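You operate a simulated robot arm through the tools that you are given. There is no shell and no other tool. Be economical: measure what you need, move in short steps, check, and stop when the job is done.

The job below is to be done with a simulated robot arm. You get a single attempt, and the scene is never put back.

Task
Lift the green mat aside and wipe the chalk dust off the gridded mat.
Fine: use the white cloth and put it back; then square the green mat on the lines and set the green weight on it.

The check looks at the end state, three seconds after you hand in, the way a careful person would. Anything else that was tipped, shoved, dropped, spilled or broken makes it a failure. Flat cloth is picked up by pressing the open fingertips on it (5 to 10 N) and closing them slowly along it; thin cloth reads only 2 to 8 mm in the jaws.

Robot
A 7-joint arm with a two-finger parallel gripper, hanging from a carriage that runs on a rail from [0.7, 222.3] to [0, -5.7] (x, y) and turns from -409 to 279 degrees about z. Base frame: it is fixed where the carriage stands at the start and does not move with it; the origin is on the floor, on the carriage's upright axis, x ahead of it, y to its left, z up; the surface under the hand at the start is at about z = 90.3. Lengths are in cm, angles in degrees, forces in N, time in s.
With the tool pointing down near the work surface it reaches from about 26 to 68 cm from the robot's upright axis, wherever it stands. Its first joint turns from -166.0 to 166.0 degrees. Places, roughly: chalk dust on the mat [60, -20, 90]; gridded mat [80, 0, 90]. Payload 3.91 kg.
Tool frame: the origin (TCP) lies between the finger pads and is the grasp point; the fingertips stand 3 cm ahead of it; z points along the fingers, y is the line along which they close. The gripper opens to 11 cm. The fingers are 2 cm wide and 1 cm thick; the gripper's body (4.8 by 11.2 cm) begins 5.5 cm behind the TCP.
Orientation is told as [roll, pitch, yaw] about the base's x, y, z axes, in that order, counted from this pose: with the fingers straight down and closing along the base's y, the tool's x points along the base's -x, its y along +y and its z along -z.

Tools
- The arm moves only by the tool step_arm. Its argument "deltas" is a list of rows, each a list of 7 numbers: the gripper command, from -1 (fully open) to 1 (shut), values between in proportion, then the shift along the base's x, y, z in units of 250 mm (1.0 is 250 mm), then the turn, a rotation vector about the base's x, y, z in units of 180 degrees (1.0 is 180 degrees). In form: [[gripper, dx, dy, dz, wx, wy, wz], ...]. A call has 1 to 8 rows; each row is the pose to reach, as a shift and turn from the pose commanded when the call began. A call with a number of a shift or a turn outside -1 to 1 is refused whole. Rows are played at 5 a second. More than 5 cm and 8.6 degrees between two rows, or a gripper value outside its range, and nothing of the call is played. A pose out of reach is approached as far as the arm can. The call stops where the force on the tool passes 70 N (or 10 N more than at its start, if that is more) or the arm is blocked; 0.2 s more then pass. The fingers move at their own pace (about 10.8 cm/s each) and stop on an object; they squeeze with about 33 N. The grip force told is the motor's: it shows also when the fingers shut on nothing. Time passes only in rows, and 0.2 s behind the last, so rows that repeat a pose let the fingers close. It gives the time, the measured TCP pose, the force on the tool (base axes), the opening and the grip force at its end, in the units of the frame above (readings bear some noise), with the torque about the TCP (base axes, N m) and any sound that the robot's microphone picked up.
- Cameras (640 x 400 px; columns grow to the right, rows downward): "scene" is now at [25.51, -1.22, 147.84]; the picture's right is [-0.20, -0.98, 0.00], its down [-0.91, 0.18, -0.36] and it looks along [0.36, -0.07, -0.93] (base axes); focal length 258 px, centre (320, 200). "wrist" rides on the gripper at [7.2, 1.7, -10.3] in the tool frame; the picture's right is [-0.23, 0.97, 0.00], its down [-0.76, -0.18, -0.62] and it looks along [-0.61, -0.14, 0.78] (tool axes); focal length 222 px, centre (320, 200). There is no depth. A picture from a camera that has moved, and an enlarged one, comes with that camera's place and axes in the base frame and with its lens.
- capture(camera): a new picture of that camera. The clock stands still meanwhile.
- raise_lower(by): slides the trunk up (or, below 0, down) by that many cm; the arm and the scene camera ride with it, the base frame stays. It gives what a move gives, with no picture.
- roll_base(legs): drives the robot by 1 to 6 legs, each [ahead, left, turn to the left] in cm, cm and degrees, along the robot's own axes; the way and the turn of a leg run together, so that a leg with both is an arc; at most 150 cm and 180 degrees a leg. The arm and the cameras ride along, it lands a little off, and it stops where it bumps. It keeps to its track: a leg is cut to what the track allows. It gives what a move gives.
- pan_tilt(pan, tilt): turns the head with the scene camera to pan (to the left, within 155 degrees either way) and tilt (down, from -29 to 69), counted from straight ahead of the robot. It gives what a move gives.
- enlarge(camera, box): a new picture of the part [left, top, right, bottom] of that camera's present view, enlarged. The clock stands still meanwhile.
- sign_off(): hands the job in; it is judged then, once.

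Work in short steps. Places have to be worked out from the pictures, the camera data and where the tool is seen: move nearer, look again, correct. Check each grasp and each placing, and mend what went wrong. You have 120 turns and 98 pictures in all, those below and enlarged ones among them. Open the gripper and draw the arm clear of the work before you hand the job in, unless the task says otherwise; then end with one line.

The tools are called after "Call:" as a command line: name --pt "numbers of a row" for each row, then --argument value for the rest, lists and objects as JSON in quotes. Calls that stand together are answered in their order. step_arm: Moves the arm, as the interface text tells. Its arguments: {"type":"object","properties":{"deltas":{"type":"array","items":{"type":"array","items":{"type":"number"}}}},"required":["deltas"]} The other tools are called the same way: raise_lower (by) slides the trunk up or down; roll_base (legs) drives the base; pan_tilt (pan, tilt) turns the head that bears the scene camera; capture (camera) takes a picture; enlarge (camera, box) takes an enlarged picture of a part of a camera's view; sign_off () hands the job in.

At the start:

```text
time: 0.0
eef_pos: [46.6, 12.6, 115.16]
tool_rot: [0.0, 0.0, 0.1]
wrist_force: [-0.9, 0.2, 0.6]
moment: [0.03, -0.02, 0.02]
finger_gap: 11.01
grip_force: 0.1
trunk travel left (down, up): [-42.5, 15.5]
robot x, y, heading: [0.16, -0.12, -0.0]
head pan, tilt: [-11.3, 68.8]
```

scene: 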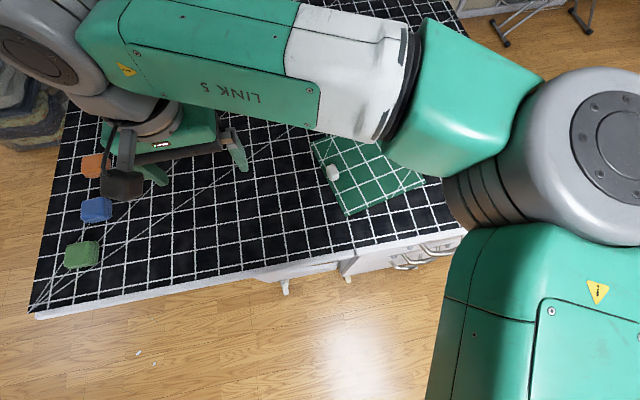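
wrist: 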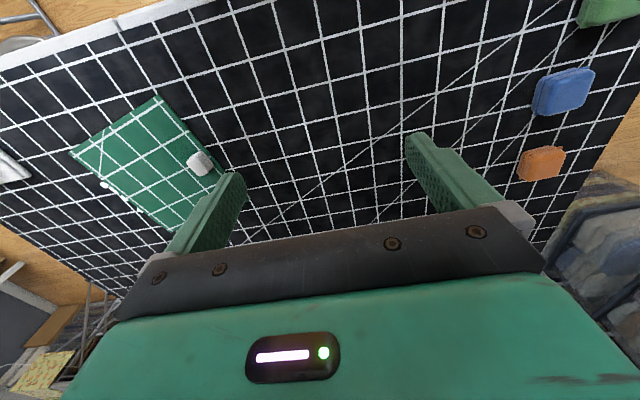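

The arm hides much of the mat in the scene view. I'll swing the head a bit to see the far and right parts of the table.

Call:
pan_tilt --pan -25 --tilt 45

Call:
capture --camera "scene"

Call:
capture --camera "wrist"

```text
time: 0.9
eef_pos: [46.56, 12.56, 115.18]
tool_rot: [-0.1, 0.0, 0.0]
wrist_force: [-0.3, -0.5, 0.5]
moment: [-0.05, -0.03, -0.03]
finger_gap: 11.01
grip_force: 0.1
trunk travel left (down, up): [-42.5, 15.5]
robot x, y, heading: [0.22, -0.21, 0.1]
head pan, tilt: [-25.0, 45.0]
```

```text
95 pictures are left
camera scene: at [27.4, -3.55, 150.72], right [-0.42, -0.91, 0.0], down [-0.64, 0.3, -0.71], along [0.64, -0.3, -0.71], focal length 258 px, centre (320, 200)
```

scene: 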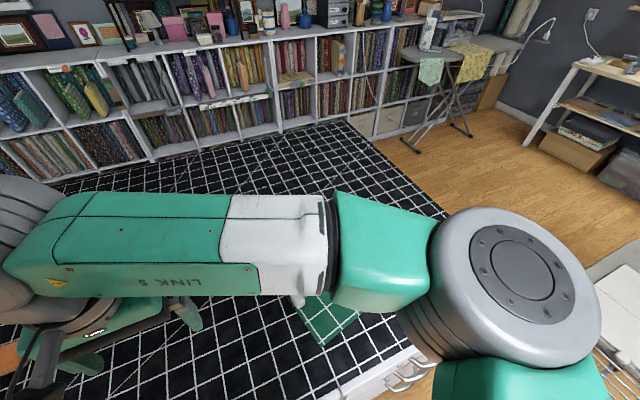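

```text
94 pictures are left
camera wrist: at [39.38, 14.31, 125.64], right [0.23, 0.97, 0.0], down [0.76, -0.18, 0.62], along [0.61, -0.14, -0.78], focal length 222 px, centre (320, 200)
```

wrist: 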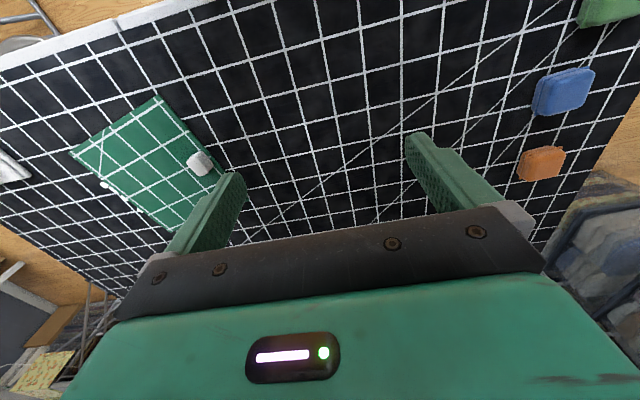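

The green mat is around (50,-20), a white item on it and something white farther at -y. I'll carry the hand high over to the -y side for a look with the wrist camera.

Call:
step_arm --pt "-1 0 -0.2 0 0 0 0" --pt "-1 0 -0.4 0.1 0 0 0" --pt "-1 0 -0.6 0.2 0 0 0" --pt "-1 -0.1 -0.8 0.2 0 0 0" --pt "-1 -0.2 -1 0.2 0 0 0" --pt "-1 -0.2 -1 0.2 0 0 0"

Call:
capture --camera "wrist"

Call:
capture --camera "scene"

```text
refused: row 2 steps farther than a row can; nothing moved
```

```text
93 pictures are left
camera wrist: at [39.38, 14.31, 125.64], right [0.23, 0.97, 0.0], down [0.76, -0.18, 0.62], along [0.61, -0.14, -0.78], focal length 222 px, centre (320, 200)
```

wrist: 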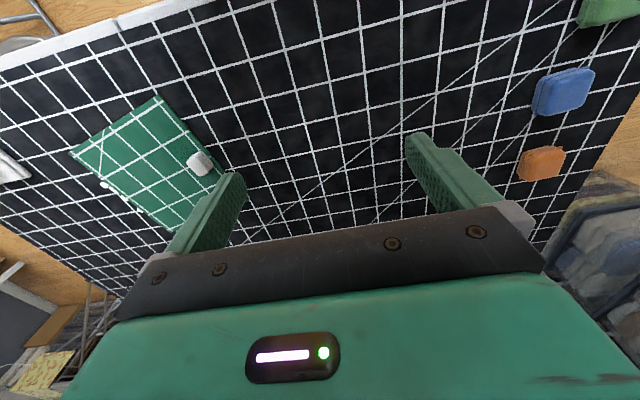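

```text
92 pictures are left
camera scene: at [27.4, -3.55, 150.72], right [-0.42, -0.91, 0.0], down [-0.64, 0.3, -0.71], along [0.64, -0.3, -0.71], focal length 258 px, centre (320, 200)
```

scene: 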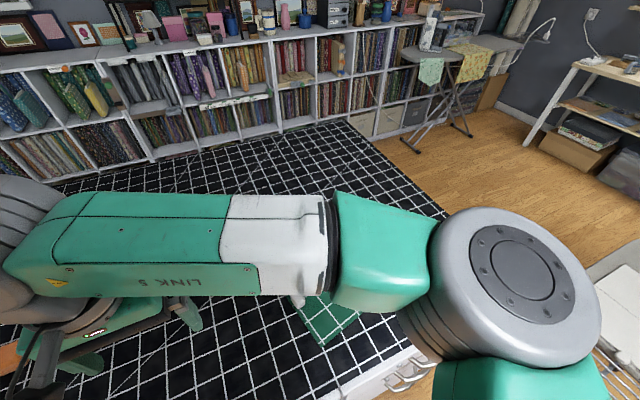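

The combined step was too long; I'll use smaller increments (≤4.5 cm per row).

Call:
step_arm --pt "-1 0 -0.14 0.05 0 0 0" --pt "-1 0 -0.29 0.1 0 0 0" --pt "-1 0 -0.44 0.15 0 0 0" --pt "-1 -0.03 -0.59 0.2 0 0 0" --pt "-1 -0.06 -0.75 0.2 0 0 0" --pt "-1 -0.1 -0.9 0.2 0 0 0" --pt "-1 -0.1 -1 0.2 0 0 0" --pt "-1 -0.1 -1 0.2 0 0 0"

Call:
capture --camera "wrist"

Call:
capture --camera "scene"

```text
time: 2.7
eef_pos: [43.87, -12.42, 120.16]
tool_rot: [0.0, 0.1, 0.0]
wrist_force: [0.0, 0.1, -0.7]
moment: [0.02, 0.02, -0.03]
finger_gap: 10.98
grip_force: 0.0
trunk travel left (down, up): [-42.5, 15.5]
robot x, y, heading: [0.14, 0.18, 0.0]
head pan, tilt: [-25.0, 45.0]
```

```text
91 pictures are left
camera wrist: at [36.78, -10.74, 130.62], right [0.23, 0.97, 0.0], down [0.76, -0.18, 0.62], along [0.61, -0.14, -0.78], focal length 222 px, centre (320, 200)
```

wrist: 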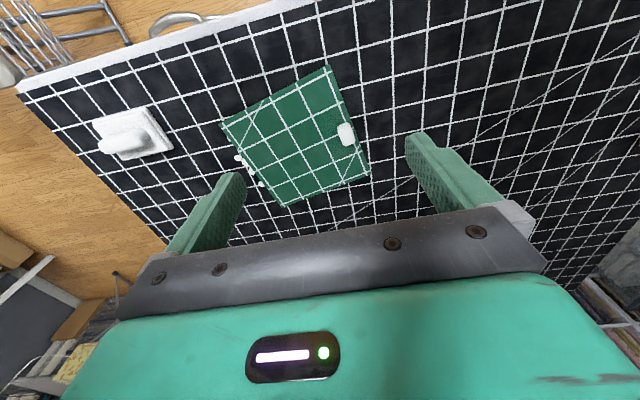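

```text
90 pictures are left
camera scene: at [27.4, -3.56, 150.73], right [-0.42, -0.91, 0.0], down [-0.64, 0.3, -0.71], along [0.64, -0.3, -0.71], focal length 258 px, centre (320, 200)
```

scene: 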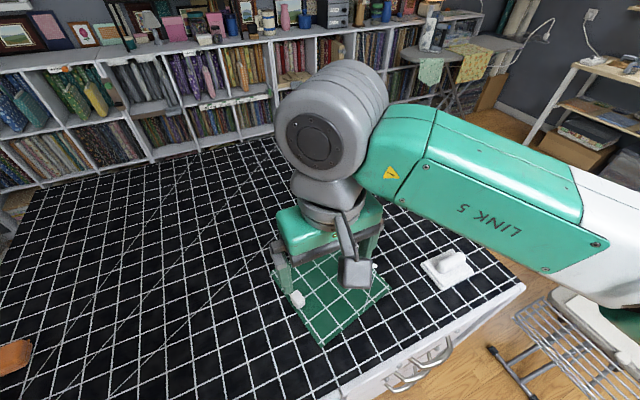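

The white cloth looks to be at the -y side on a flat stand; the green mat bears a small white thing. I'll enlarge both.

Call:
enlarge --camera "wrist" --box '[70, 60, 230, 200]'

Call:
enlarge --camera "wrist" --box '[210, 50, 390, 215]'

Call:
enlarge --camera "scene" --box '[260, 220, 500, 370]'

```text
2.86 times, centred on (150, 130) of wrist
camera zoom: at [36.78, -10.74, 130.62], right [0.23, 0.97, 0.0], down [0.76, -0.18, 0.62], along [0.61, -0.14, -0.78], focal length 635 px, centre (806, 400)
```

zoom: 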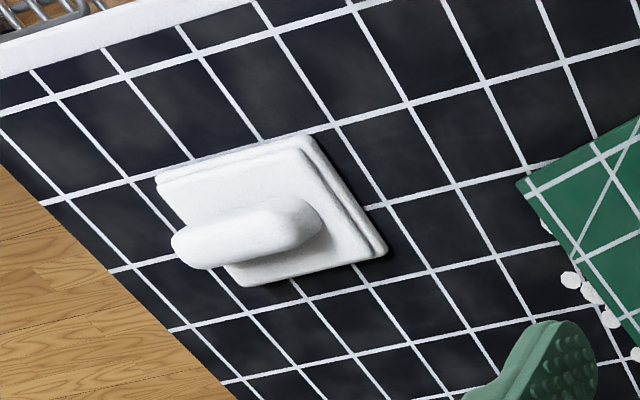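

```text
2.42 times, centred on (300, 132) of wrist
camera zoom: at [36.78, -10.74, 130.62], right [0.23, 0.97, 0.0], down [0.76, -0.18, 0.62], along [0.61, -0.14, -0.78], focal length 538 px, centre (368, 364)
```

zoom: 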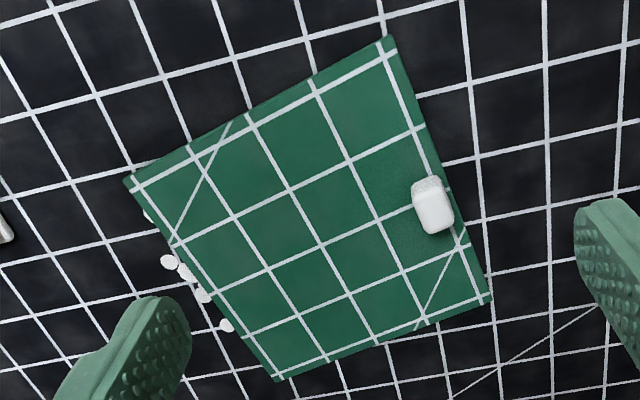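

```text
2.67 times, centred on (380, 295) of scene
camera zoom: at [27.4, -3.56, 150.73], right [-0.42, -0.91, 0.0], down [-0.64, 0.3, -0.71], along [0.64, -0.3, -0.71], focal length 687 px, centre (160, -53)
```

zoom: 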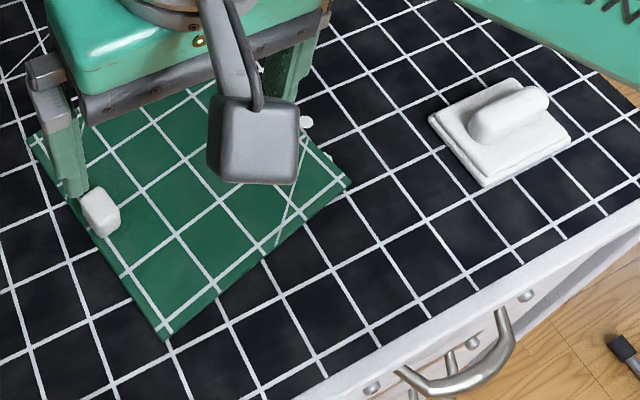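

The white piece sits mid-edge on the green mat's +y side (~(53,-9.5)), looks like a knob; mat centre ~(55,-18.7), rotated ~12°. The cloth pad is at ~(44.7,-47.3) with a ridge along y. I'll come over the knob and look closely.

Call:
step_arm --pt "-1 0.08 0.02 -0.14 0 0 0" --pt "-1 0.16 0.04 -0.28 0 0 0" --pt "-1 0.24 0.06 -0.42 0 0 0" --pt "-1 0.32 0.09 -0.56 0 0 0" --pt "-1 0.376 0.112 -0.68 0 0 0" --pt "-1 0.376 0.112 -0.68 0 0 0"

Call:
capture --camera "wrist"

```text
time: 4.1
eef_pos: [53.52, -9.68, 103.3]
tool_rot: [0.0, 0.1, 0.1]
wrist_force: [-0.8, -0.4, 0.2]
moment: [-0.03, -0.01, 0.01]
finger_gap: 11.0
grip_force: 0.1
trunk travel left (down, up): [-42.5, 15.5]
robot x, y, heading: [0.29, -0.12, -0.1]
head pan, tilt: [-25.0, 45.0]
```

```text
86 pictures are left
camera wrist: at [46.28, -7.93, 113.64], right [0.23, 0.97, 0.0], down [0.76, -0.18, 0.62], along [0.61, -0.14, -0.78], focal length 222 px, centre (320, 200)
```

wrist: 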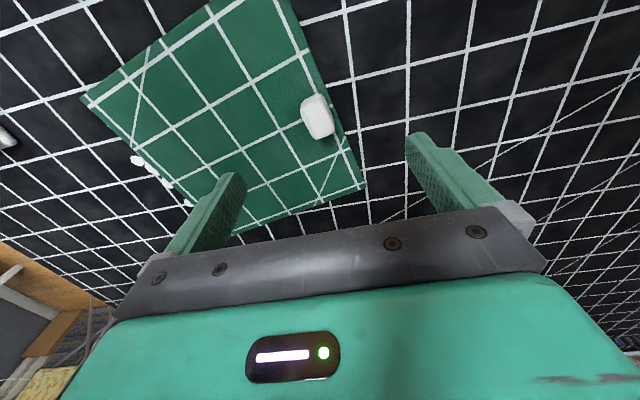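

Call:
enlarge --camera "wrist" --box '[250, 60, 390, 200]'

Call:
enlarge --camera "scene" --box '[240, 240, 400, 350]'

```text
2.86 times, centred on (320, 130) of wrist
camera zoom: at [46.28, -7.93, 113.64], right [0.23, 0.97, 0.0], down [0.76, -0.18, 0.62], along [0.61, -0.14, -0.78], focal length 635 px, centre (320, 400)
```

zoom: 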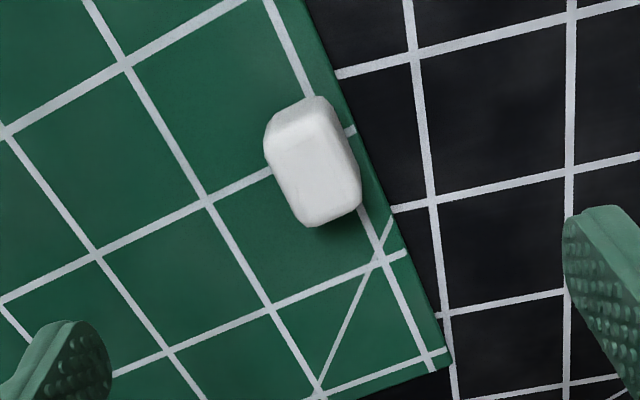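

```text
3.64 times, centred on (320, 295) of scene
camera zoom: at [27.4, -3.56, 150.73], right [-0.42, -0.91, 0.0], down [-0.64, 0.3, -0.71], along [0.64, -0.3, -0.71], focal length 936 px, centre (320, -146)
```

zoom: 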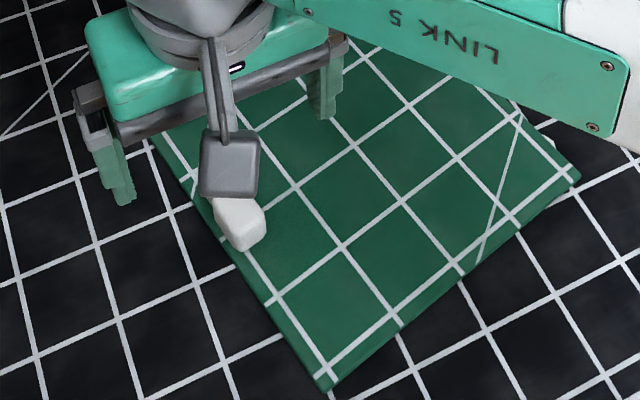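

The knob is a bar along the mat's edge at ~(53.2,-9.8), mat yaw ~11.7°. I'll turn the hand by 11.7° so the fingers close across the bar, and descend to z≈96.

Call:
step_arm --pt "-1 -0.01 -0.004 -0.08 0 0 0.03" --pt "-1 -0.01 -0.004 -0.16 0 0 0.065" --pt "-1 -0.01 -0.004 -0.24 0 0 0.065" --pt "-1 -0.01 -0.004 -0.29 0 0 0.065" --pt "-1 -0.01 -0.004 -0.29 0 0 0.065"

Call:
capture --camera "wrist"

Call:
enlarge --camera "scene" --box '[240, 240, 400, 350]'

```text
time: 5.3
eef_pos: [53.28, -9.78, 95.94]
tool_rot: [0.0, 0.1, 11.7]
wrist_force: [1.0, -0.6, 0.5]
moment: [-0.02, -0.02, 0.02]
finger_gap: 10.98
grip_force: 0.0
trunk travel left (down, up): [-42.5, 15.5]
robot x, y, heading: [0.02, -0.4, 0.3]
head pan, tilt: [-25.0, 45.0]
```

```text
83 pictures are left
camera wrist: at [45.82, -9.53, 106.37], right [0.02, 1.0, 0.0], down [0.78, -0.02, 0.62], along [0.62, -0.02, -0.78], focal length 222 px, centre (320, 200)
```

wrist: 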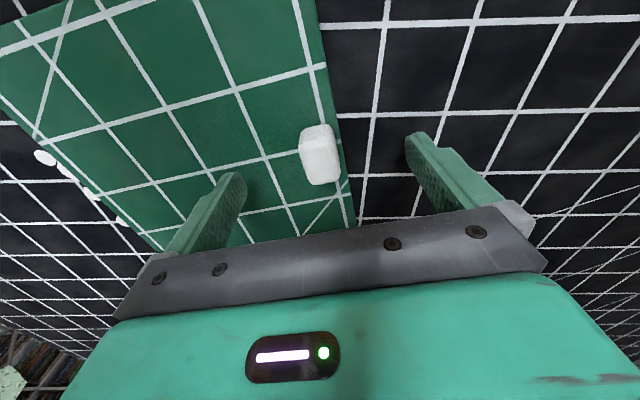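

```text
3.64 times, centred on (320, 295) of scene
camera zoom: at [27.4, -3.56, 150.73], right [-0.42, -0.91, 0.0], down [-0.64, 0.3, -0.71], along [0.64, -0.3, -0.71], focal length 936 px, centre (320, -146)
```

zoom: 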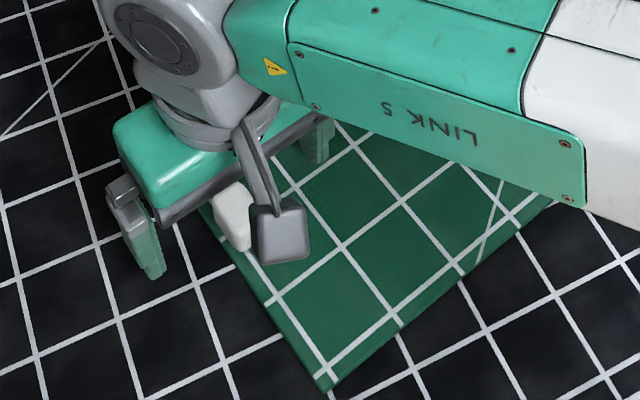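

The bar is centred between the fingers. Descend to z≈94 and check the force.

Call:
step_arm --pt "-1 0 0 -0.04 0 0 0" --pt "-1 0 0 -0.076 0 0 0" --pt "-1 0 0 -0.076 0 0 0"

```text
time: 6.1
eef_pos: [53.24, -9.77, 93.96]
tool_rot: [0.0, 0.0, 11.7]
wrist_force: [0.2, 0.8, -0.2]
moment: [-0.01, -0.01, -0.01]
finger_gap: 10.98
grip_force: 0.0
trunk travel left (down, up): [-42.5, 15.5]
robot x, y, heading: [-0.19, -0.03, -0.2]
head pan, tilt: [-25.0, 45.0]
```

No contact. Close on the bar at this height and read the opening.

Call:
step_arm --pt "0.2 0 0 0 0 0 0" --pt "0.5 0 0 0 0 0 0" --pt "0.8 0 0 0 0 0 0" --pt "1 0 0 0 0 0 0" --pt "1 0 0 0 0 0 0" --pt "1 0 0 0 0 0 0"

Call:
capture --camera "wrist"

```text
time: 7.5
eef_pos: [53.27, -9.65, 93.94]
tool_rot: [0.0, 0.0, 11.8]
wrist_force: [0.8, -1.0, -0.2]
moment: [0.0, -0.05, 0.07]
finger_gap: 2.36
grip_force: 33.0
trunk travel left (down, up): [-42.5, 15.5]
robot x, y, heading: [0.0, -0.12, -0.0]
head pan, tilt: [-25.0, 45.0]
```

```text
81 pictures are left
camera wrist: at [45.84, -9.52, 104.47], right [0.02, 1.0, 0.0], down [0.78, -0.02, 0.62], along [0.62, -0.02, -0.78], focal length 222 px, centre (320, 200)
```

wrist: 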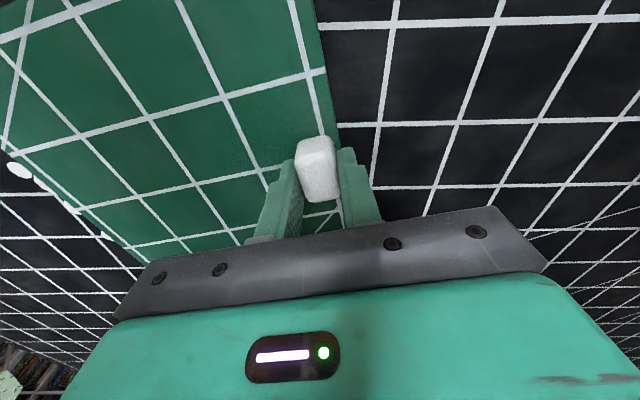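

Gripped the bar at 2.36 cm. Lift straight up 6 cm and check that the mat comes along.

Call:
step_arm --pt "1 0 0 0.04 0 0 0" --pt "1 0 0 0.1 0 0 0" --pt "1 0 0 0.16 0 0 0" --pt "1 0 0 0.24 0 0 0" --pt "1 0 0 0.24 0 0 0"

Call:
capture --camera "wrist"

Call:
capture --camera "scene"

```text
time: 8.7
eef_pos: [53.28, -9.61, 100.05]
tool_rot: [-0.1, 0.0, 11.7]
wrist_force: [-0.6, -0.4, -1.2]
moment: [0.11, -0.02, 0.01]
finger_gap: 2.36
grip_force: 32.7
trunk travel left (down, up): [-42.5, 15.5]
robot x, y, heading: [-0.18, -0.03, 0.0]
head pan, tilt: [-25.0, 45.0]
```

```text
80 pictures are left
camera wrist: at [45.83, -9.46, 110.47], right [0.02, 1.0, 0.0], down [0.78, -0.02, 0.62], along [0.62, -0.02, -0.78], focal length 222 px, centre (320, 200)
```

wrist: 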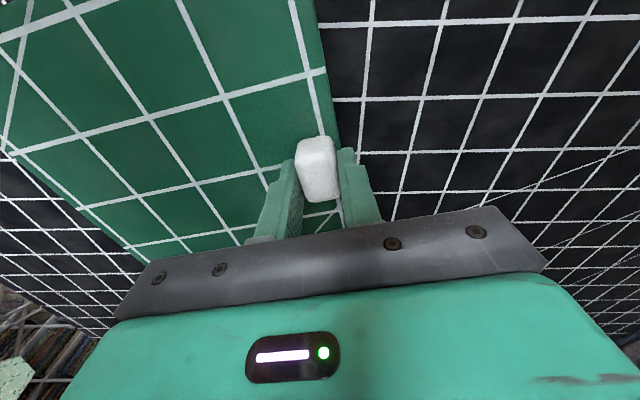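

```text
79 pictures are left
camera scene: at [27.4, -3.56, 150.72], right [-0.42, -0.91, 0.0], down [-0.64, 0.3, -0.71], along [0.64, -0.3, -0.71], focal length 258 px, centre (320, 200)
```

scene: 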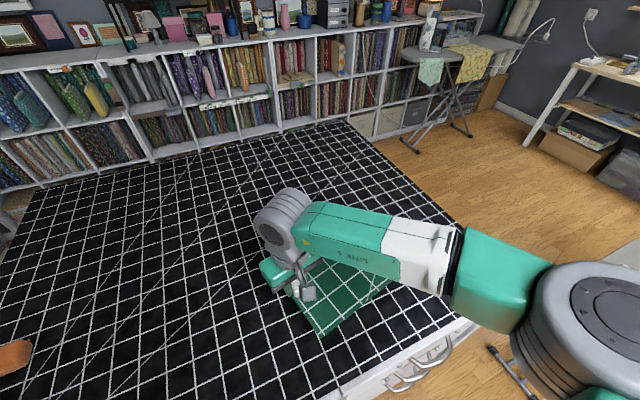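

The mat is rigid and came up level. I'll carry it ~33 cm to +y, squaring it (yaw → 0) on the way.

Call:
step_arm --pt "1 0 0.1 0.05 0 0 -0.02" --pt "1 0 0.25 0.08 0 0 -0.04" --pt "1 0 0.42 0.08 0 0 -0.065" --pt "1 0 0.6 0.08 0 0 -0.065" --pt "1 0 0.78 0.08 0 0 -0.065" --pt "1 0 0.95 0.08 0 0 -0.065" --pt "1 0 1 0.08 0 0 -0.065"

Call:
step_arm --pt "1 0 0.12 0 0 0 0" --pt "1 0 0.24 0 0 0 0" --pt "1 0 0.36 0 0 0 0" --pt "1 0 0.36 0 0 0 0"

Call:
pan_tilt --pan -10 --tilt 60

Call:
capture --camera "scene"

Call:
capture --camera "wrist"

```text
time: 10.3
eef_pos: [53.26, 15.33, 102.01]
tool_rot: [0.0, 0.0, 0.0]
wrist_force: [-0.1, 0.4, -2.5]
moment: [0.11, 0.0, -0.01]
finger_gap: 2.36
grip_force: 32.6
trunk travel left (down, up): [-42.5, 15.5]
robot x, y, heading: [0.17, -0.01, 0.2]
head pan, tilt: [-25.0, 45.0]
```

```text
time: 11.3
eef_pos: [53.38, 24.55, 102.11]
tool_rot: [0.0, 0.0, 0.1]
wrist_force: [-0.4, -0.1, -2.1]
moment: [0.1, -0.02, -0.01]
finger_gap: 2.35
grip_force: 32.8
trunk travel left (down, up): [-42.5, 15.5]
robot x, y, heading: [0.22, -0.18, -0.1]
head pan, tilt: [-25.0, 45.0]
```

```text
time: 12.1
eef_pos: [53.33, 24.47, 102.03]
tool_rot: [0.0, 0.1, 0.0]
wrist_force: [0.3, 0.5, -0.8]
moment: [0.14, -0.01, -0.02]
finger_gap: 2.35
grip_force: 33.1
trunk travel left (down, up): [-42.5, 15.5]
robot x, y, heading: [-0.1, 0.02, 0.1]
head pan, tilt: [-10.0, 60.0]
```

```text
78 pictures are left
camera scene: at [26.59, -1.28, 148.78], right [-0.17, -0.98, 0.0], down [-0.85, 0.15, -0.5], along [0.49, -0.09, -0.87], focal length 258 px, centre (320, 200)
```

scene: 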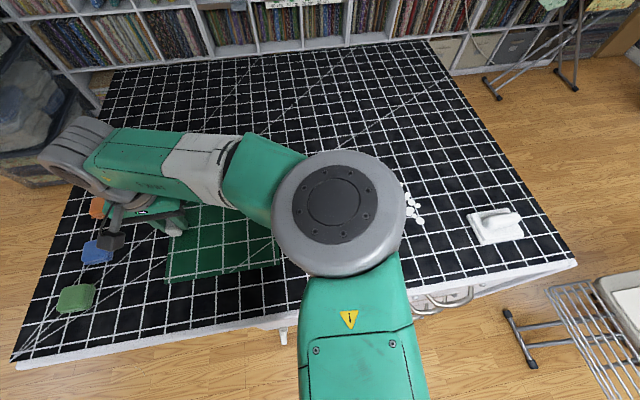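

```text
77 pictures are left
camera wrist: at [46.08, 26.12, 112.5], right [0.23, 0.97, 0.0], down [0.76, -0.18, 0.62], along [0.61, -0.14, -0.78], focal length 222 px, centre (320, 200)
```

wrist: 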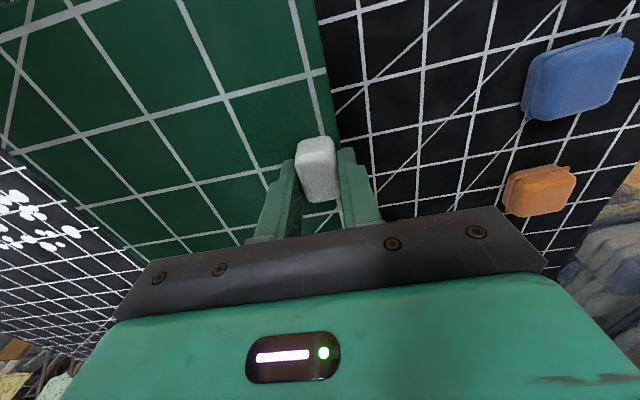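

The chalk dust is uncovered (white blobs). Mat is clear of the weights; lower it at (53.3, 24.5) back to the grip height z≈94.

Call:
step_arm --pt "1 0 0 -0.12 0 0 0" --pt "1 0 0 -0.24 0 0 0" --pt "1 0 0 -0.3 0 0 0" --pt "1 0 0 -0.322 0 0 0" --pt "1 0 0 -0.322 0 0 0"

Call:
enlarge --camera "scene" --box '[40, 170, 300, 330]'

```text
time: 13.2
eef_pos: [53.2, 24.39, 94.08]
tool_rot: [0.0, 0.0, -0.1]
wrist_force: [-2.0, -1.5, 4.8]
moment: [-0.1, 0.11, 0.01]
finger_gap: 2.36
grip_force: 32.8
trunk travel left (down, up): [-42.5, 15.5]
robot x, y, heading: [0.26, -0.41, -0.0]
head pan, tilt: [-10.0, 60.0]
```

```text
2.46 times, centred on (170, 250) of scene
camera zoom: at [26.6, -1.28, 148.79], right [-0.17, -0.98, 0.0], down [-0.85, 0.15, -0.5], along [0.49, -0.09, -0.87], focal length 634 px, centre (689, 77)
```

zoom: 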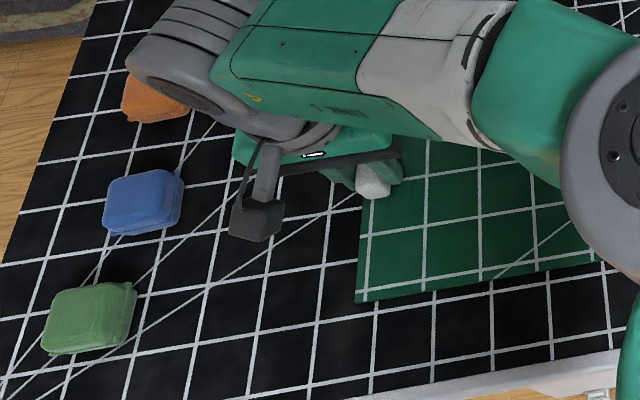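

Resting lightly (≈5 N up). Release, rise, and look at grid alignment and the dust.

Call:
step_arm --pt "0.5 0 0 0 0 0 0" --pt "-0.2 0 0 0 0 0 0" --pt "-0.4 0 0 0 0 0 0" --pt "-0.4 0 0 0.1 0 0 0" --pt "-0.4 0 0 0.3 0 0 0" --pt "-0.4 -0.03 -0.1 0.45 0 0 0" --pt "-0.4 -0.1 -0.25 0.5 0 0 0" --pt "-0.4 -0.1 -0.25 0.5 0 0 0"

Call:
capture --camera "wrist"

```text
time: 15.1
eef_pos: [50.82, 18.26, 106.56]
tool_rot: [0.0, 0.0, 0.0]
wrist_force: [-0.1, -0.1, 0.3]
moment: [-0.02, -0.02, 0.01]
finger_gap: 7.68
grip_force: 0.0
trunk travel left (down, up): [-42.5, 15.5]
robot x, y, heading: [0.21, 0.35, 0.0]
head pan, tilt: [-10.0, 60.0]
```

```text
75 pictures are left
camera wrist: at [43.53, 19.93, 116.92], right [0.23, 0.97, 0.0], down [0.76, -0.18, 0.62], along [0.61, -0.14, -0.78], focal length 222 px, centre (320, 200)
```

wrist: 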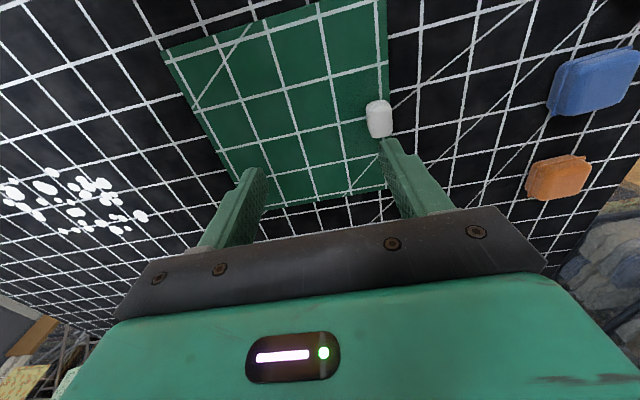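

The mat is squared and aside. Now slide the carriage toward -y (track end) and swing the hand toward the cloth with yaw turning to -90°.

Call:
roll_base --legs '[[0, -5.4, 0]]'

Call:
step_arm --pt "-0.4 -0.02 -0.16 0.04 0 0 -0.041" --pt "-0.4 -0.04 -0.32 0.08 0 0 -0.082" --pt "-0.4 -0.06 -0.48 0.1 0 0 -0.123" --pt "-0.4 -0.08 -0.64 0.1 0 0 -0.164" --pt "-0.4 -0.1 -0.8 0.1 0 0 -0.205" --pt "-0.4 -0.12 -0.96 0.1 0 0 -0.25" --pt "-0.4 -0.12 -0.96 0.1 0 0 -0.25"

Call:
step_arm --pt "-0.4 0 -0.16 0 0 0 -0.041" --pt "-0.4 0 -0.32 0 0 0 -0.082" --pt "-0.4 0 -0.48 0 0 0 -0.123" --pt "-0.4 0 -0.64 0 0 0 -0.164" --pt "-0.4 0 -0.8 0 0 0 -0.205" --pt "-0.4 0 -0.96 0 0 0 -0.25" --pt "-0.4 0 -0.96 0 0 0 -0.25"

Call:
capture --camera "wrist"

Call:
capture --camera "scene"

```text
time: 16.0
eef_pos: [50.77, 12.91, 106.51]
tool_rot: [0.1, 0.0, 0.0]
wrist_force: [-0.6, -0.3, -0.5]
moment: [-0.01, -0.02, -0.03]
finger_gap: 7.71
grip_force: 0.1
trunk travel left (down, up): [-42.5, 15.5]
robot x, y, heading: [0.21, -5.33, 0.0]
head pan, tilt: [-10.0, 60.0]
```

```text
time: 17.6
eef_pos: [47.67, -11.11, 108.91]
tool_rot: [0.0, 0.0, -45.2]
wrist_force: [0.1, 0.0, 1.1]
moment: [-0.01, -0.02, 0.02]
finger_gap: 7.72
grip_force: 0.1
trunk travel left (down, up): [-42.5, 15.5]
robot x, y, heading: [0.04, -5.2, 0.0]
head pan, tilt: [-10.0, 60.0]
```

```text
time: 19.2
eef_pos: [47.74, -35.21, 108.95]
tool_rot: [0.0, -0.1, -90.1]
wrist_force: [0.3, -0.2, -0.1]
moment: [-0.02, 0.01, 0.0]
finger_gap: 7.72
grip_force: 0.1
trunk travel left (down, up): [-42.5, 15.5]
robot x, y, heading: [-0.11, -5.58, 0.1]
head pan, tilt: [-10.0, 60.0]
```

```text
74 pictures are left
camera wrist: at [49.46, -27.93, 119.43], right [0.97, -0.23, 0.0], down [-0.18, -0.76, 0.62], along [-0.14, -0.61, -0.78], focal length 222 px, centre (320, 200)
```

wrist: 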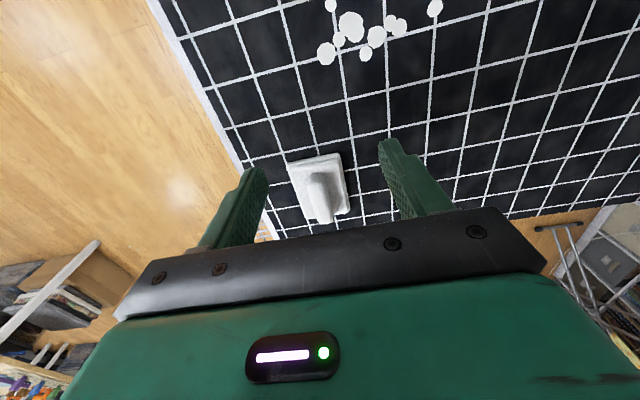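

```text
73 pictures are left
camera scene: at [26.58, -6.68, 148.78], right [-0.17, -0.98, 0.0], down [-0.85, 0.15, -0.5], along [0.49, -0.09, -0.87], focal length 258 px, centre (320, 200)
```

scene: 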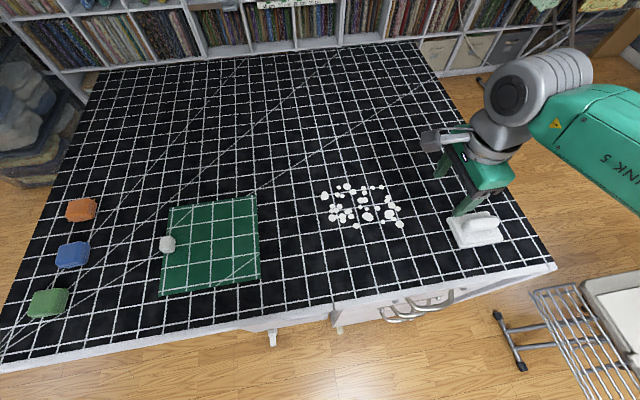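

Clear view now: dust spans about x 48–64, y -12 to -32. Enlarge both the dust and the cloth for precise placement.

Call:
enlarge --camera "wrist" --box '[240, 130, 400, 230]'

Call:
enlarge --camera "scene" --box '[300, 160, 540, 310]'

```text
4.00 times, centred on (320, 180) of wrist
camera zoom: at [49.46, -27.93, 119.43], right [0.97, -0.23, 0.0], down [-0.18, -0.76, 0.62], along [-0.14, -0.61, -0.78], focal length 888 px, centre (320, 280)
```

zoom: 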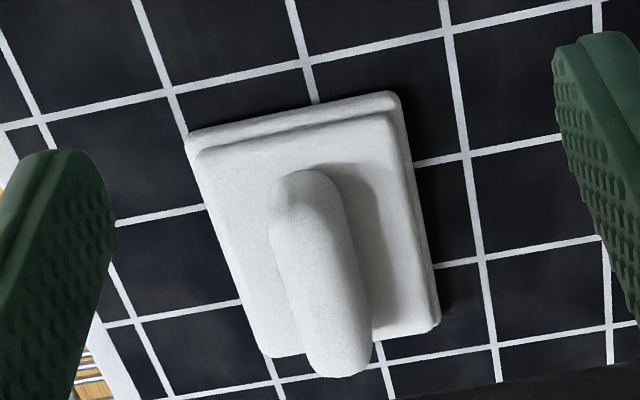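

```text
2.67 times, centred on (420, 235) of scene
camera zoom: at [26.58, -6.68, 148.78], right [-0.17, -0.98, 0.0], down [-0.85, 0.15, -0.5], along [0.49, -0.09, -0.87], focal length 687 px, centre (53, 107)
```

zoom: 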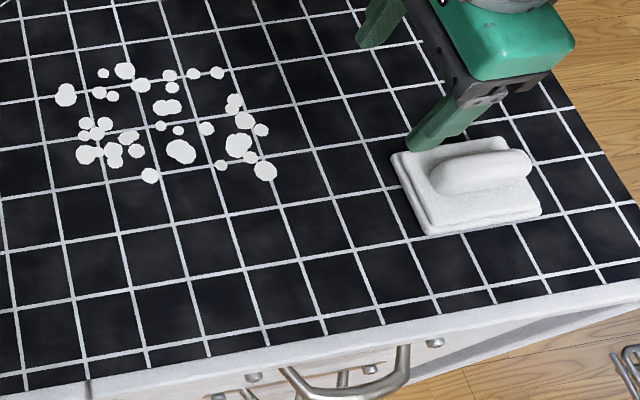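

Cloth pad centre ≈ (45.0,-47.8), squared, ridge along y. Move over it, stop at z=100 and check.

Call:
step_arm --pt "-0.4 -0.04 -0.16 -0.06 0 0 0" --pt "-0.4 -0.08 -0.32 -0.12 0 0 0" --pt "-0.4 -0.11 -0.46 -0.2 0 0 0" --pt "-0.4 -0.11 -0.504 -0.3 0 0 0" --pt "-0.4 -0.11 -0.504 -0.36 0 0 0" --pt "-0.4 -0.11 -0.504 -0.36 0 0 0"

Call:
capture --camera "wrist"

Call:
enlarge --camera "scene" --box '[400, 170, 560, 290]'

```text
time: 20.6
eef_pos: [44.93, -47.81, 99.9]
tool_rot: [0.0, 0.0, -90.0]
wrist_force: [0.0, -0.3, -0.7]
moment: [0.01, 0.01, -0.02]
finger_gap: 7.7
grip_force: 0.0
trunk travel left (down, up): [-42.5, 15.5]
robot x, y, heading: [0.1, -5.7, 0.0]
head pan, tilt: [-10.0, 60.0]
```

```text
70 pictures are left
camera wrist: at [46.69, -40.5, 110.35], right [0.97, -0.23, 0.0], down [-0.18, -0.76, 0.62], along [-0.14, -0.61, -0.78], focal length 222 px, centre (320, 200)
```

wrist: 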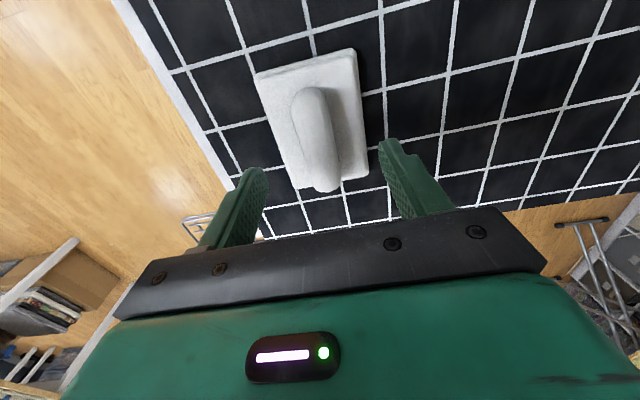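

```text
3.33 times, centred on (480, 230) of scene
camera zoom: at [26.58, -6.67, 148.78], right [-0.17, -0.98, 0.0], down [-0.85, 0.15, -0.5], along [0.49, -0.09, -0.87], focal length 858 px, centre (-213, 100)
```

zoom: 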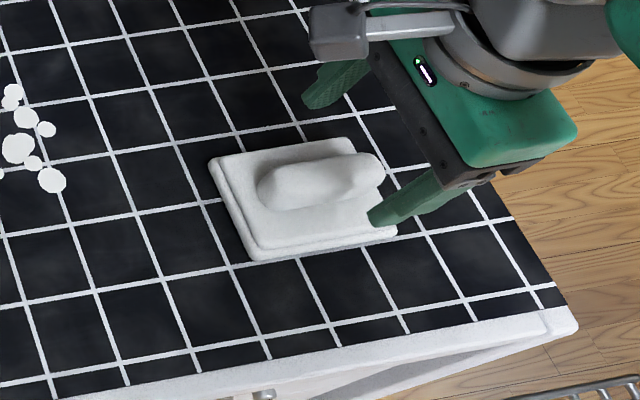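

Ridge is centred between fingers. Descend to z≈95.3 watching force.

Call:
step_arm --pt "-0.4 0 0 -0.07 0 0 0" --pt "-0.4 0 0 -0.13 0 0 0" --pt "-0.4 0 0 -0.184 0 0 0" --pt "-0.4 0 0 -0.184 0 0 0"

Call:
enlarge --camera "scene" --box '[400, 170, 560, 290]'

```text
time: 21.6
eef_pos: [44.92, -47.64, 95.35]
tool_rot: [0.0, -0.1, -90.0]
wrist_force: [-0.8, -0.9, 0.7]
moment: [0.0, -0.02, 0.03]
finger_gap: 7.7
grip_force: 0.0
trunk travel left (down, up): [-42.5, 15.5]
robot x, y, heading: [-0.23, -5.61, 0.1]
head pan, tilt: [-10.0, 60.0]
```

```text
3.33 times, centred on (480, 230) of scene
camera zoom: at [26.58, -6.67, 148.78], right [-0.17, -0.98, 0.0], down [-0.85, 0.15, -0.5], along [0.49, -0.09, -0.87], focal length 858 px, centre (-213, 100)
```

zoom: 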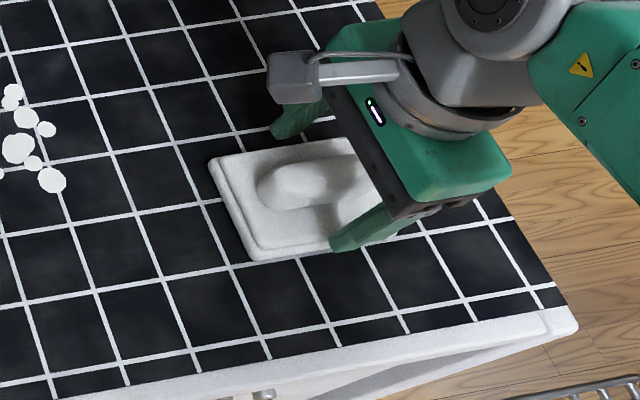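

No contact. Close on the ridge.

Call:
step_arm --pt "0 0 0 0 0 0 0" --pt "0.4 0 0 0 0 0 0" --pt "0.7 0 0 0 0 0 0" --pt "1 0 0 0 0 0 0" --pt "1 0 0 0 0 0 0" --pt "1 0 0 0 0 0 0"

Call:
capture --camera "wrist"

```text
time: 23.0
eef_pos: [44.9, -47.8, 95.36]
tool_rot: [0.0, 0.0, -90.0]
wrist_force: [0.0, 0.2, 0.1]
moment: [-0.01, 0.01, 0.01]
finger_gap: 2.54
grip_force: 33.2
trunk travel left (down, up): [-42.5, 15.5]
robot x, y, heading: [-0.01, -5.56, 0.2]
head pan, tilt: [-10.0, 60.0]
```

```text
67 pictures are left
camera wrist: at [46.68, -40.5, 105.8], right [0.97, -0.23, 0.0], down [-0.18, -0.76, 0.62], along [-0.14, -0.61, -0.78], focal length 222 px, centre (320, 200)
```

wrist: 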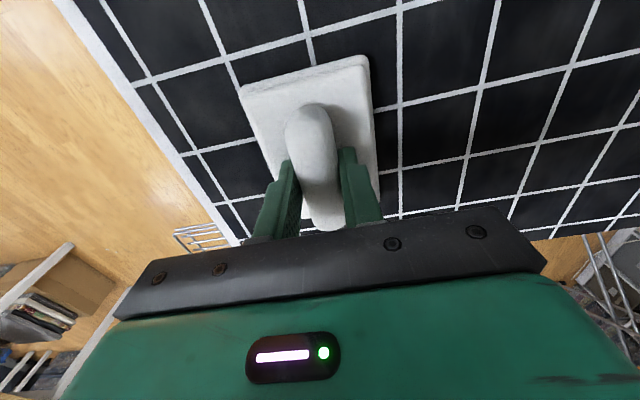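

Firm grip at 2.54 cm; resting TCP height 95.36. Lift and move to the wipe's start at (50,-35).

Call:
step_arm --pt "1 0 0 0.06 0 0 0" --pt "1 0 0 0.14 0 0 0" --pt "1 0 0 0.2 0 0 0" --pt "1 0.06 0.14 0.2 0 0 0" --pt "1 0.12 0.3 0.2 0 0 0" --pt "1 0.18 0.44 0.16 0 0 0" --pt "1 0.204 0.512 0.06 0 0 0" --pt "1 0.204 0.512 0.06 0 0 0"

Call:
capture --camera "scene"

```text
time: 24.8
eef_pos: [49.99, -34.83, 96.76]
tool_rot: [-0.1, 0.0, -89.9]
wrist_force: [-0.9, -0.4, 0.0]
moment: [0.0, -0.01, 0.0]
finger_gap: 2.52
grip_force: 32.7
trunk travel left (down, up): [-42.5, 15.5]
robot x, y, heading: [-0.05, -5.64, 0.0]
head pan, tilt: [-10.0, 60.0]
```

```text
66 pictures are left
camera scene: at [26.58, -6.67, 148.78], right [-0.17, -0.98, 0.0], down [-0.85, 0.15, -0.5], along [0.49, -0.09, -0.87], focal length 258 px, centre (320, 200)
```

scene: 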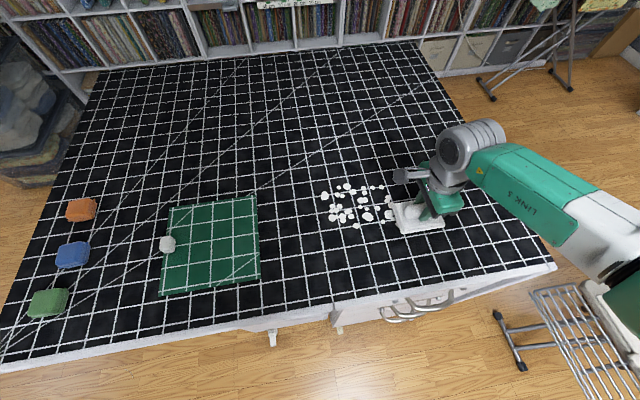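

The pad is held. Press it down lightly and read the force.

Call:
step_arm --pt "1 0 0 -0.03 0 0 0" --pt "1 0 0 -0.056 0 0 0" --pt "1 0 0 -0.062 0 0 0" --pt "1 0 0 -0.062 0 0 0"

```text
time: 25.8
eef_pos: [50.11, -34.93, 95.36]
tool_rot: [0.0, -0.1, -90.0]
wrist_force: [-3.8, 1.2, 8.0]
moment: [0.07, 0.09, -0.02]
finger_gap: 2.5
grip_force: 33.0
trunk travel left (down, up): [-42.5, 15.5]
robot x, y, heading: [0.11, -5.25, 0.2]
head pan, tilt: [-10.0, 60.0]
```

8 N of pressure, good. Stroke along +y to y≈-11.

Call:
step_arm --pt "1 0 0.12 0 0 0 0" --pt "1 0 0.24 0 0 0 0" --pt "1 0 0.36 0 0 0 0" --pt "1 0 0.48 0 0 0 0" --pt "1 0 0.6 0 0 0 0" --pt "1 0 0.72 0 0 0 0" --pt "1 0 0.84 0 0 0 0" --pt "1 0 0.96 0 0 0 0"

Call:
capture --camera "scene"

```text
time: 27.6
eef_pos: [50.15, -10.85, 95.35]
tool_rot: [0.0, 0.1, -90.0]
wrist_force: [1.0, -0.8, 9.3]
moment: [-0.41, 0.03, 0.06]
finger_gap: 2.5
grip_force: 32.8
trunk travel left (down, up): [-42.5, 15.5]
robot x, y, heading: [0.2, -5.35, -0.0]
head pan, tilt: [-10.0, 60.0]
```

```text
65 pictures are left
camera scene: at [26.61, -6.68, 148.79], right [-0.17, -0.98, 0.0], down [-0.85, 0.15, -0.5], along [0.49, -0.09, -0.87], focal length 258 px, centre (320, 200)
```

scene: 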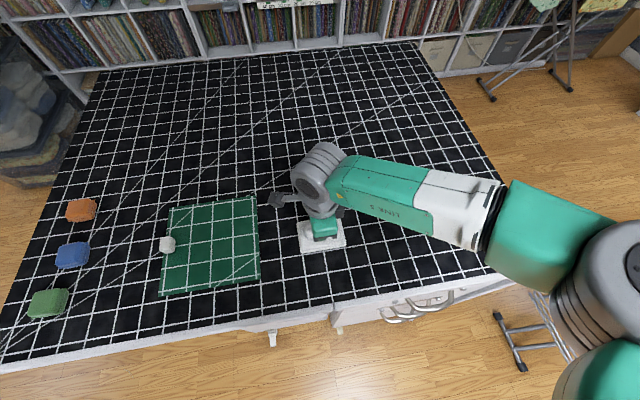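

Sticking fine. Shift to x≈54.7 and stroke back in -y.

Call:
step_arm --pt "1 0.09 0 0 0 0 0" --pt "1 0.18 -0.04 0 0 0 0" --pt "1 0.18 -0.19 0 0 0 0" --pt "1 0.18 -0.34 0 0 0 0" --pt "1 0.18 -0.49 0 0 0 0" --pt "1 0.18 -0.64 0 0 0 0" --pt "1 0.18 -0.79 0 0 0 0" --pt "1 0.18 -0.92 0 0 0 0"

Call:
step_arm --pt "1 0.08 0.02 0 0 0 0" --pt "1 0.16 0.06 0 0 0 0" --pt "1 0.16 0.2 0 0 0 0" --pt "1 0.16 0.35 0 0 0 0" --pt "1 0.16 0.5 0 0 0 0" --pt "1 0.16 0.65 0 0 0 0" --pt "1 0.16 0.8 0 0 0 0" --pt "1 0.16 0.94 0 0 0 0"

Call:
capture --camera "scene"

```text
time: 29.4
eef_pos: [54.53, -33.95, 95.34]
tool_rot: [0.0, 0.0, -90.1]
wrist_force: [-2.4, 1.7, 5.8]
moment: [0.15, 0.0, -0.08]
finger_gap: 2.52
grip_force: 33.3
trunk travel left (down, up): [-42.5, 15.5]
robot x, y, heading: [-0.25, -5.09, 0.1]
head pan, tilt: [-10.0, 60.0]
```

```text
time: 31.2
eef_pos: [58.63, -10.33, 95.32]
tool_rot: [0.2, 0.0, -90.0]
wrist_force: [1.1, -0.9, 7.6]
moment: [-0.42, 0.06, 0.08]
finger_gap: 2.53
grip_force: 33.1
trunk travel left (down, up): [-42.5, 15.5]
robot x, y, heading: [-0.48, -5.57, -0.0]
head pan, tilt: [-10.0, 60.0]
```

```text
64 pictures are left
camera scene: at [26.61, -6.68, 148.8], right [-0.17, -0.98, 0.0], down [-0.85, 0.15, -0.5], along [0.49, -0.09, -0.87], focal length 258 px, centre (320, 200)
```

scene: 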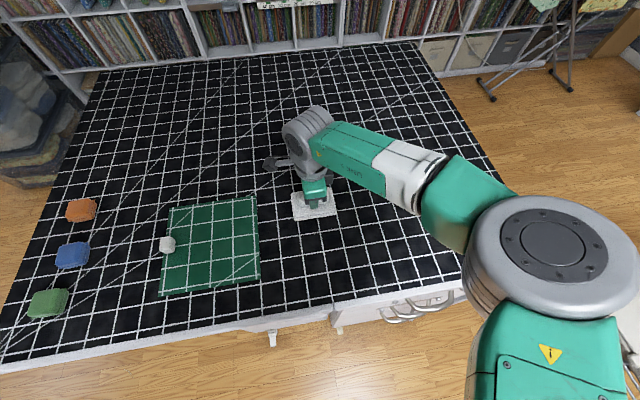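

Now the last lane, at x≈62, from y -10 back to about -29.

Call:
step_arm --pt "1 0.07 0 0 0 0 0" --pt "1 0.136 -0.02 0 0 0 0" --pt "1 0.136 -0.16 0 0 0 0" --pt "1 0.136 -0.3 0 0 0 0" --pt "1 0.136 -0.45 0 0 0 0" --pt "1 0.136 -0.6 0 0 0 0" --pt "1 0.136 -0.74 0 0 0 0" --pt "1 0.1 -0.76 0 0 0 0"

Call:
step_arm --pt "1 0 0 0.06 0 0 0" --pt "1 0 0 0.14 0 0 0" --pt "1 -0.06 -0.08 0.2 0 0 0" --pt "1 -0.2 -0.16 0.2 0 0 0" --pt "1 -0.32 -0.24 0.2 0 0 0" --pt "1 -0.45 -0.35 0.2 0 0 0" --pt "1 -0.55 -0.5 0.2 0 0 0" --pt "1 -0.55 -0.5 0.2 0 0 0"

Call:
capture --camera "scene"

```text
time: 33.0
eef_pos: [61.34, -29.53, 95.33]
tool_rot: [0.0, 0.0, -90.1]
wrist_force: [3.3, -0.5, 8.1]
moment: [0.35, -0.13, -0.08]
finger_gap: 2.54
grip_force: 33.0
trunk travel left (down, up): [-42.5, 15.5]
robot x, y, heading: [0.08, -4.84, 0.2]
head pan, tilt: [-10.0, 60.0]
```

```text
time: 34.8
eef_pos: [47.3, -41.94, 100.29]
tool_rot: [0.0, 0.0, -90.1]
wrist_force: [1.7, 0.1, -0.4]
moment: [0.03, 0.02, -0.03]
finger_gap: 2.53
grip_force: 33.2
trunk travel left (down, up): [-42.5, 15.5]
robot x, y, heading: [-0.27, -5.46, 0.0]
head pan, tilt: [-10.0, 60.0]
```

```text
63 pictures are left
camera scene: at [26.57, -6.67, 148.78], right [-0.17, -0.98, 0.0], down [-0.85, 0.15, -0.5], along [0.49, -0.09, -0.87], focal length 258 px, centre (320, 200)
```

scene: 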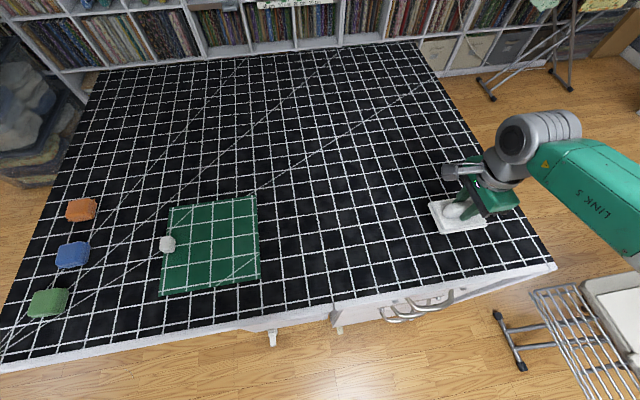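

Call:
enlarge --camera "scene" --box '[270, 130, 470, 280]'

Call:
enlarge --camera "scene" --box '[130, 170, 330, 320]'

```text
2.67 times, centred on (370, 205) of scene
camera zoom: at [26.57, -6.67, 148.78], right [-0.17, -0.98, 0.0], down [-0.85, 0.15, -0.5], along [0.49, -0.09, -0.87], focal length 687 px, centre (187, 187)
```

zoom: 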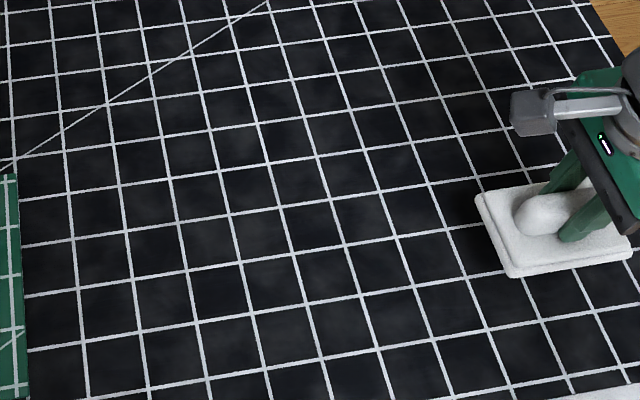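

```text
2.67 times, centred on (230, 245) of scene
camera zoom: at [26.57, -6.67, 148.78], right [-0.17, -0.98, 0.0], down [-0.85, 0.15, -0.5], along [0.49, -0.09, -0.87], focal length 687 px, centre (560, 80)
```

zoom: 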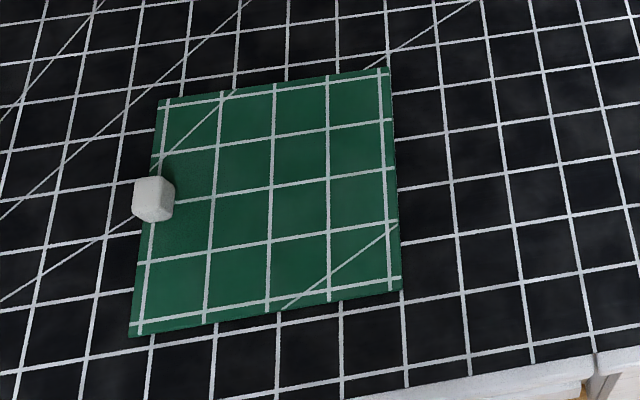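

The gridded mat is clean. Put the cloth back at its old pose (44.9,-47.8).

Call:
step_arm --pt "1 -0.05 -0.12 0 0 0 0" --pt "1 -0.096 -0.234 0 0 0 0" --pt "1 -0.096 -0.234 -0.08 0 0 0" --pt "1 -0.096 -0.234 -0.15 0 0 0" --pt "1 -0.096 -0.234 -0.19 0 0 0" --pt "1 -0.096 -0.234 -0.197 0 0 0" --pt "1 -0.096 -0.234 -0.197 0 0 0"

```text
time: 36.4
eef_pos: [44.92, -47.88, 95.3]
tool_rot: [0.0, 0.0, -90.0]
wrist_force: [-0.3, 1.4, -0.1]
moment: [-0.04, 0.01, 0.01]
finger_gap: 2.5
grip_force: 32.7
trunk travel left (down, up): [-42.5, 15.5]
robot x, y, heading: [0.0, -5.16, -0.0]
head pan, tilt: [-10.0, 60.0]
```

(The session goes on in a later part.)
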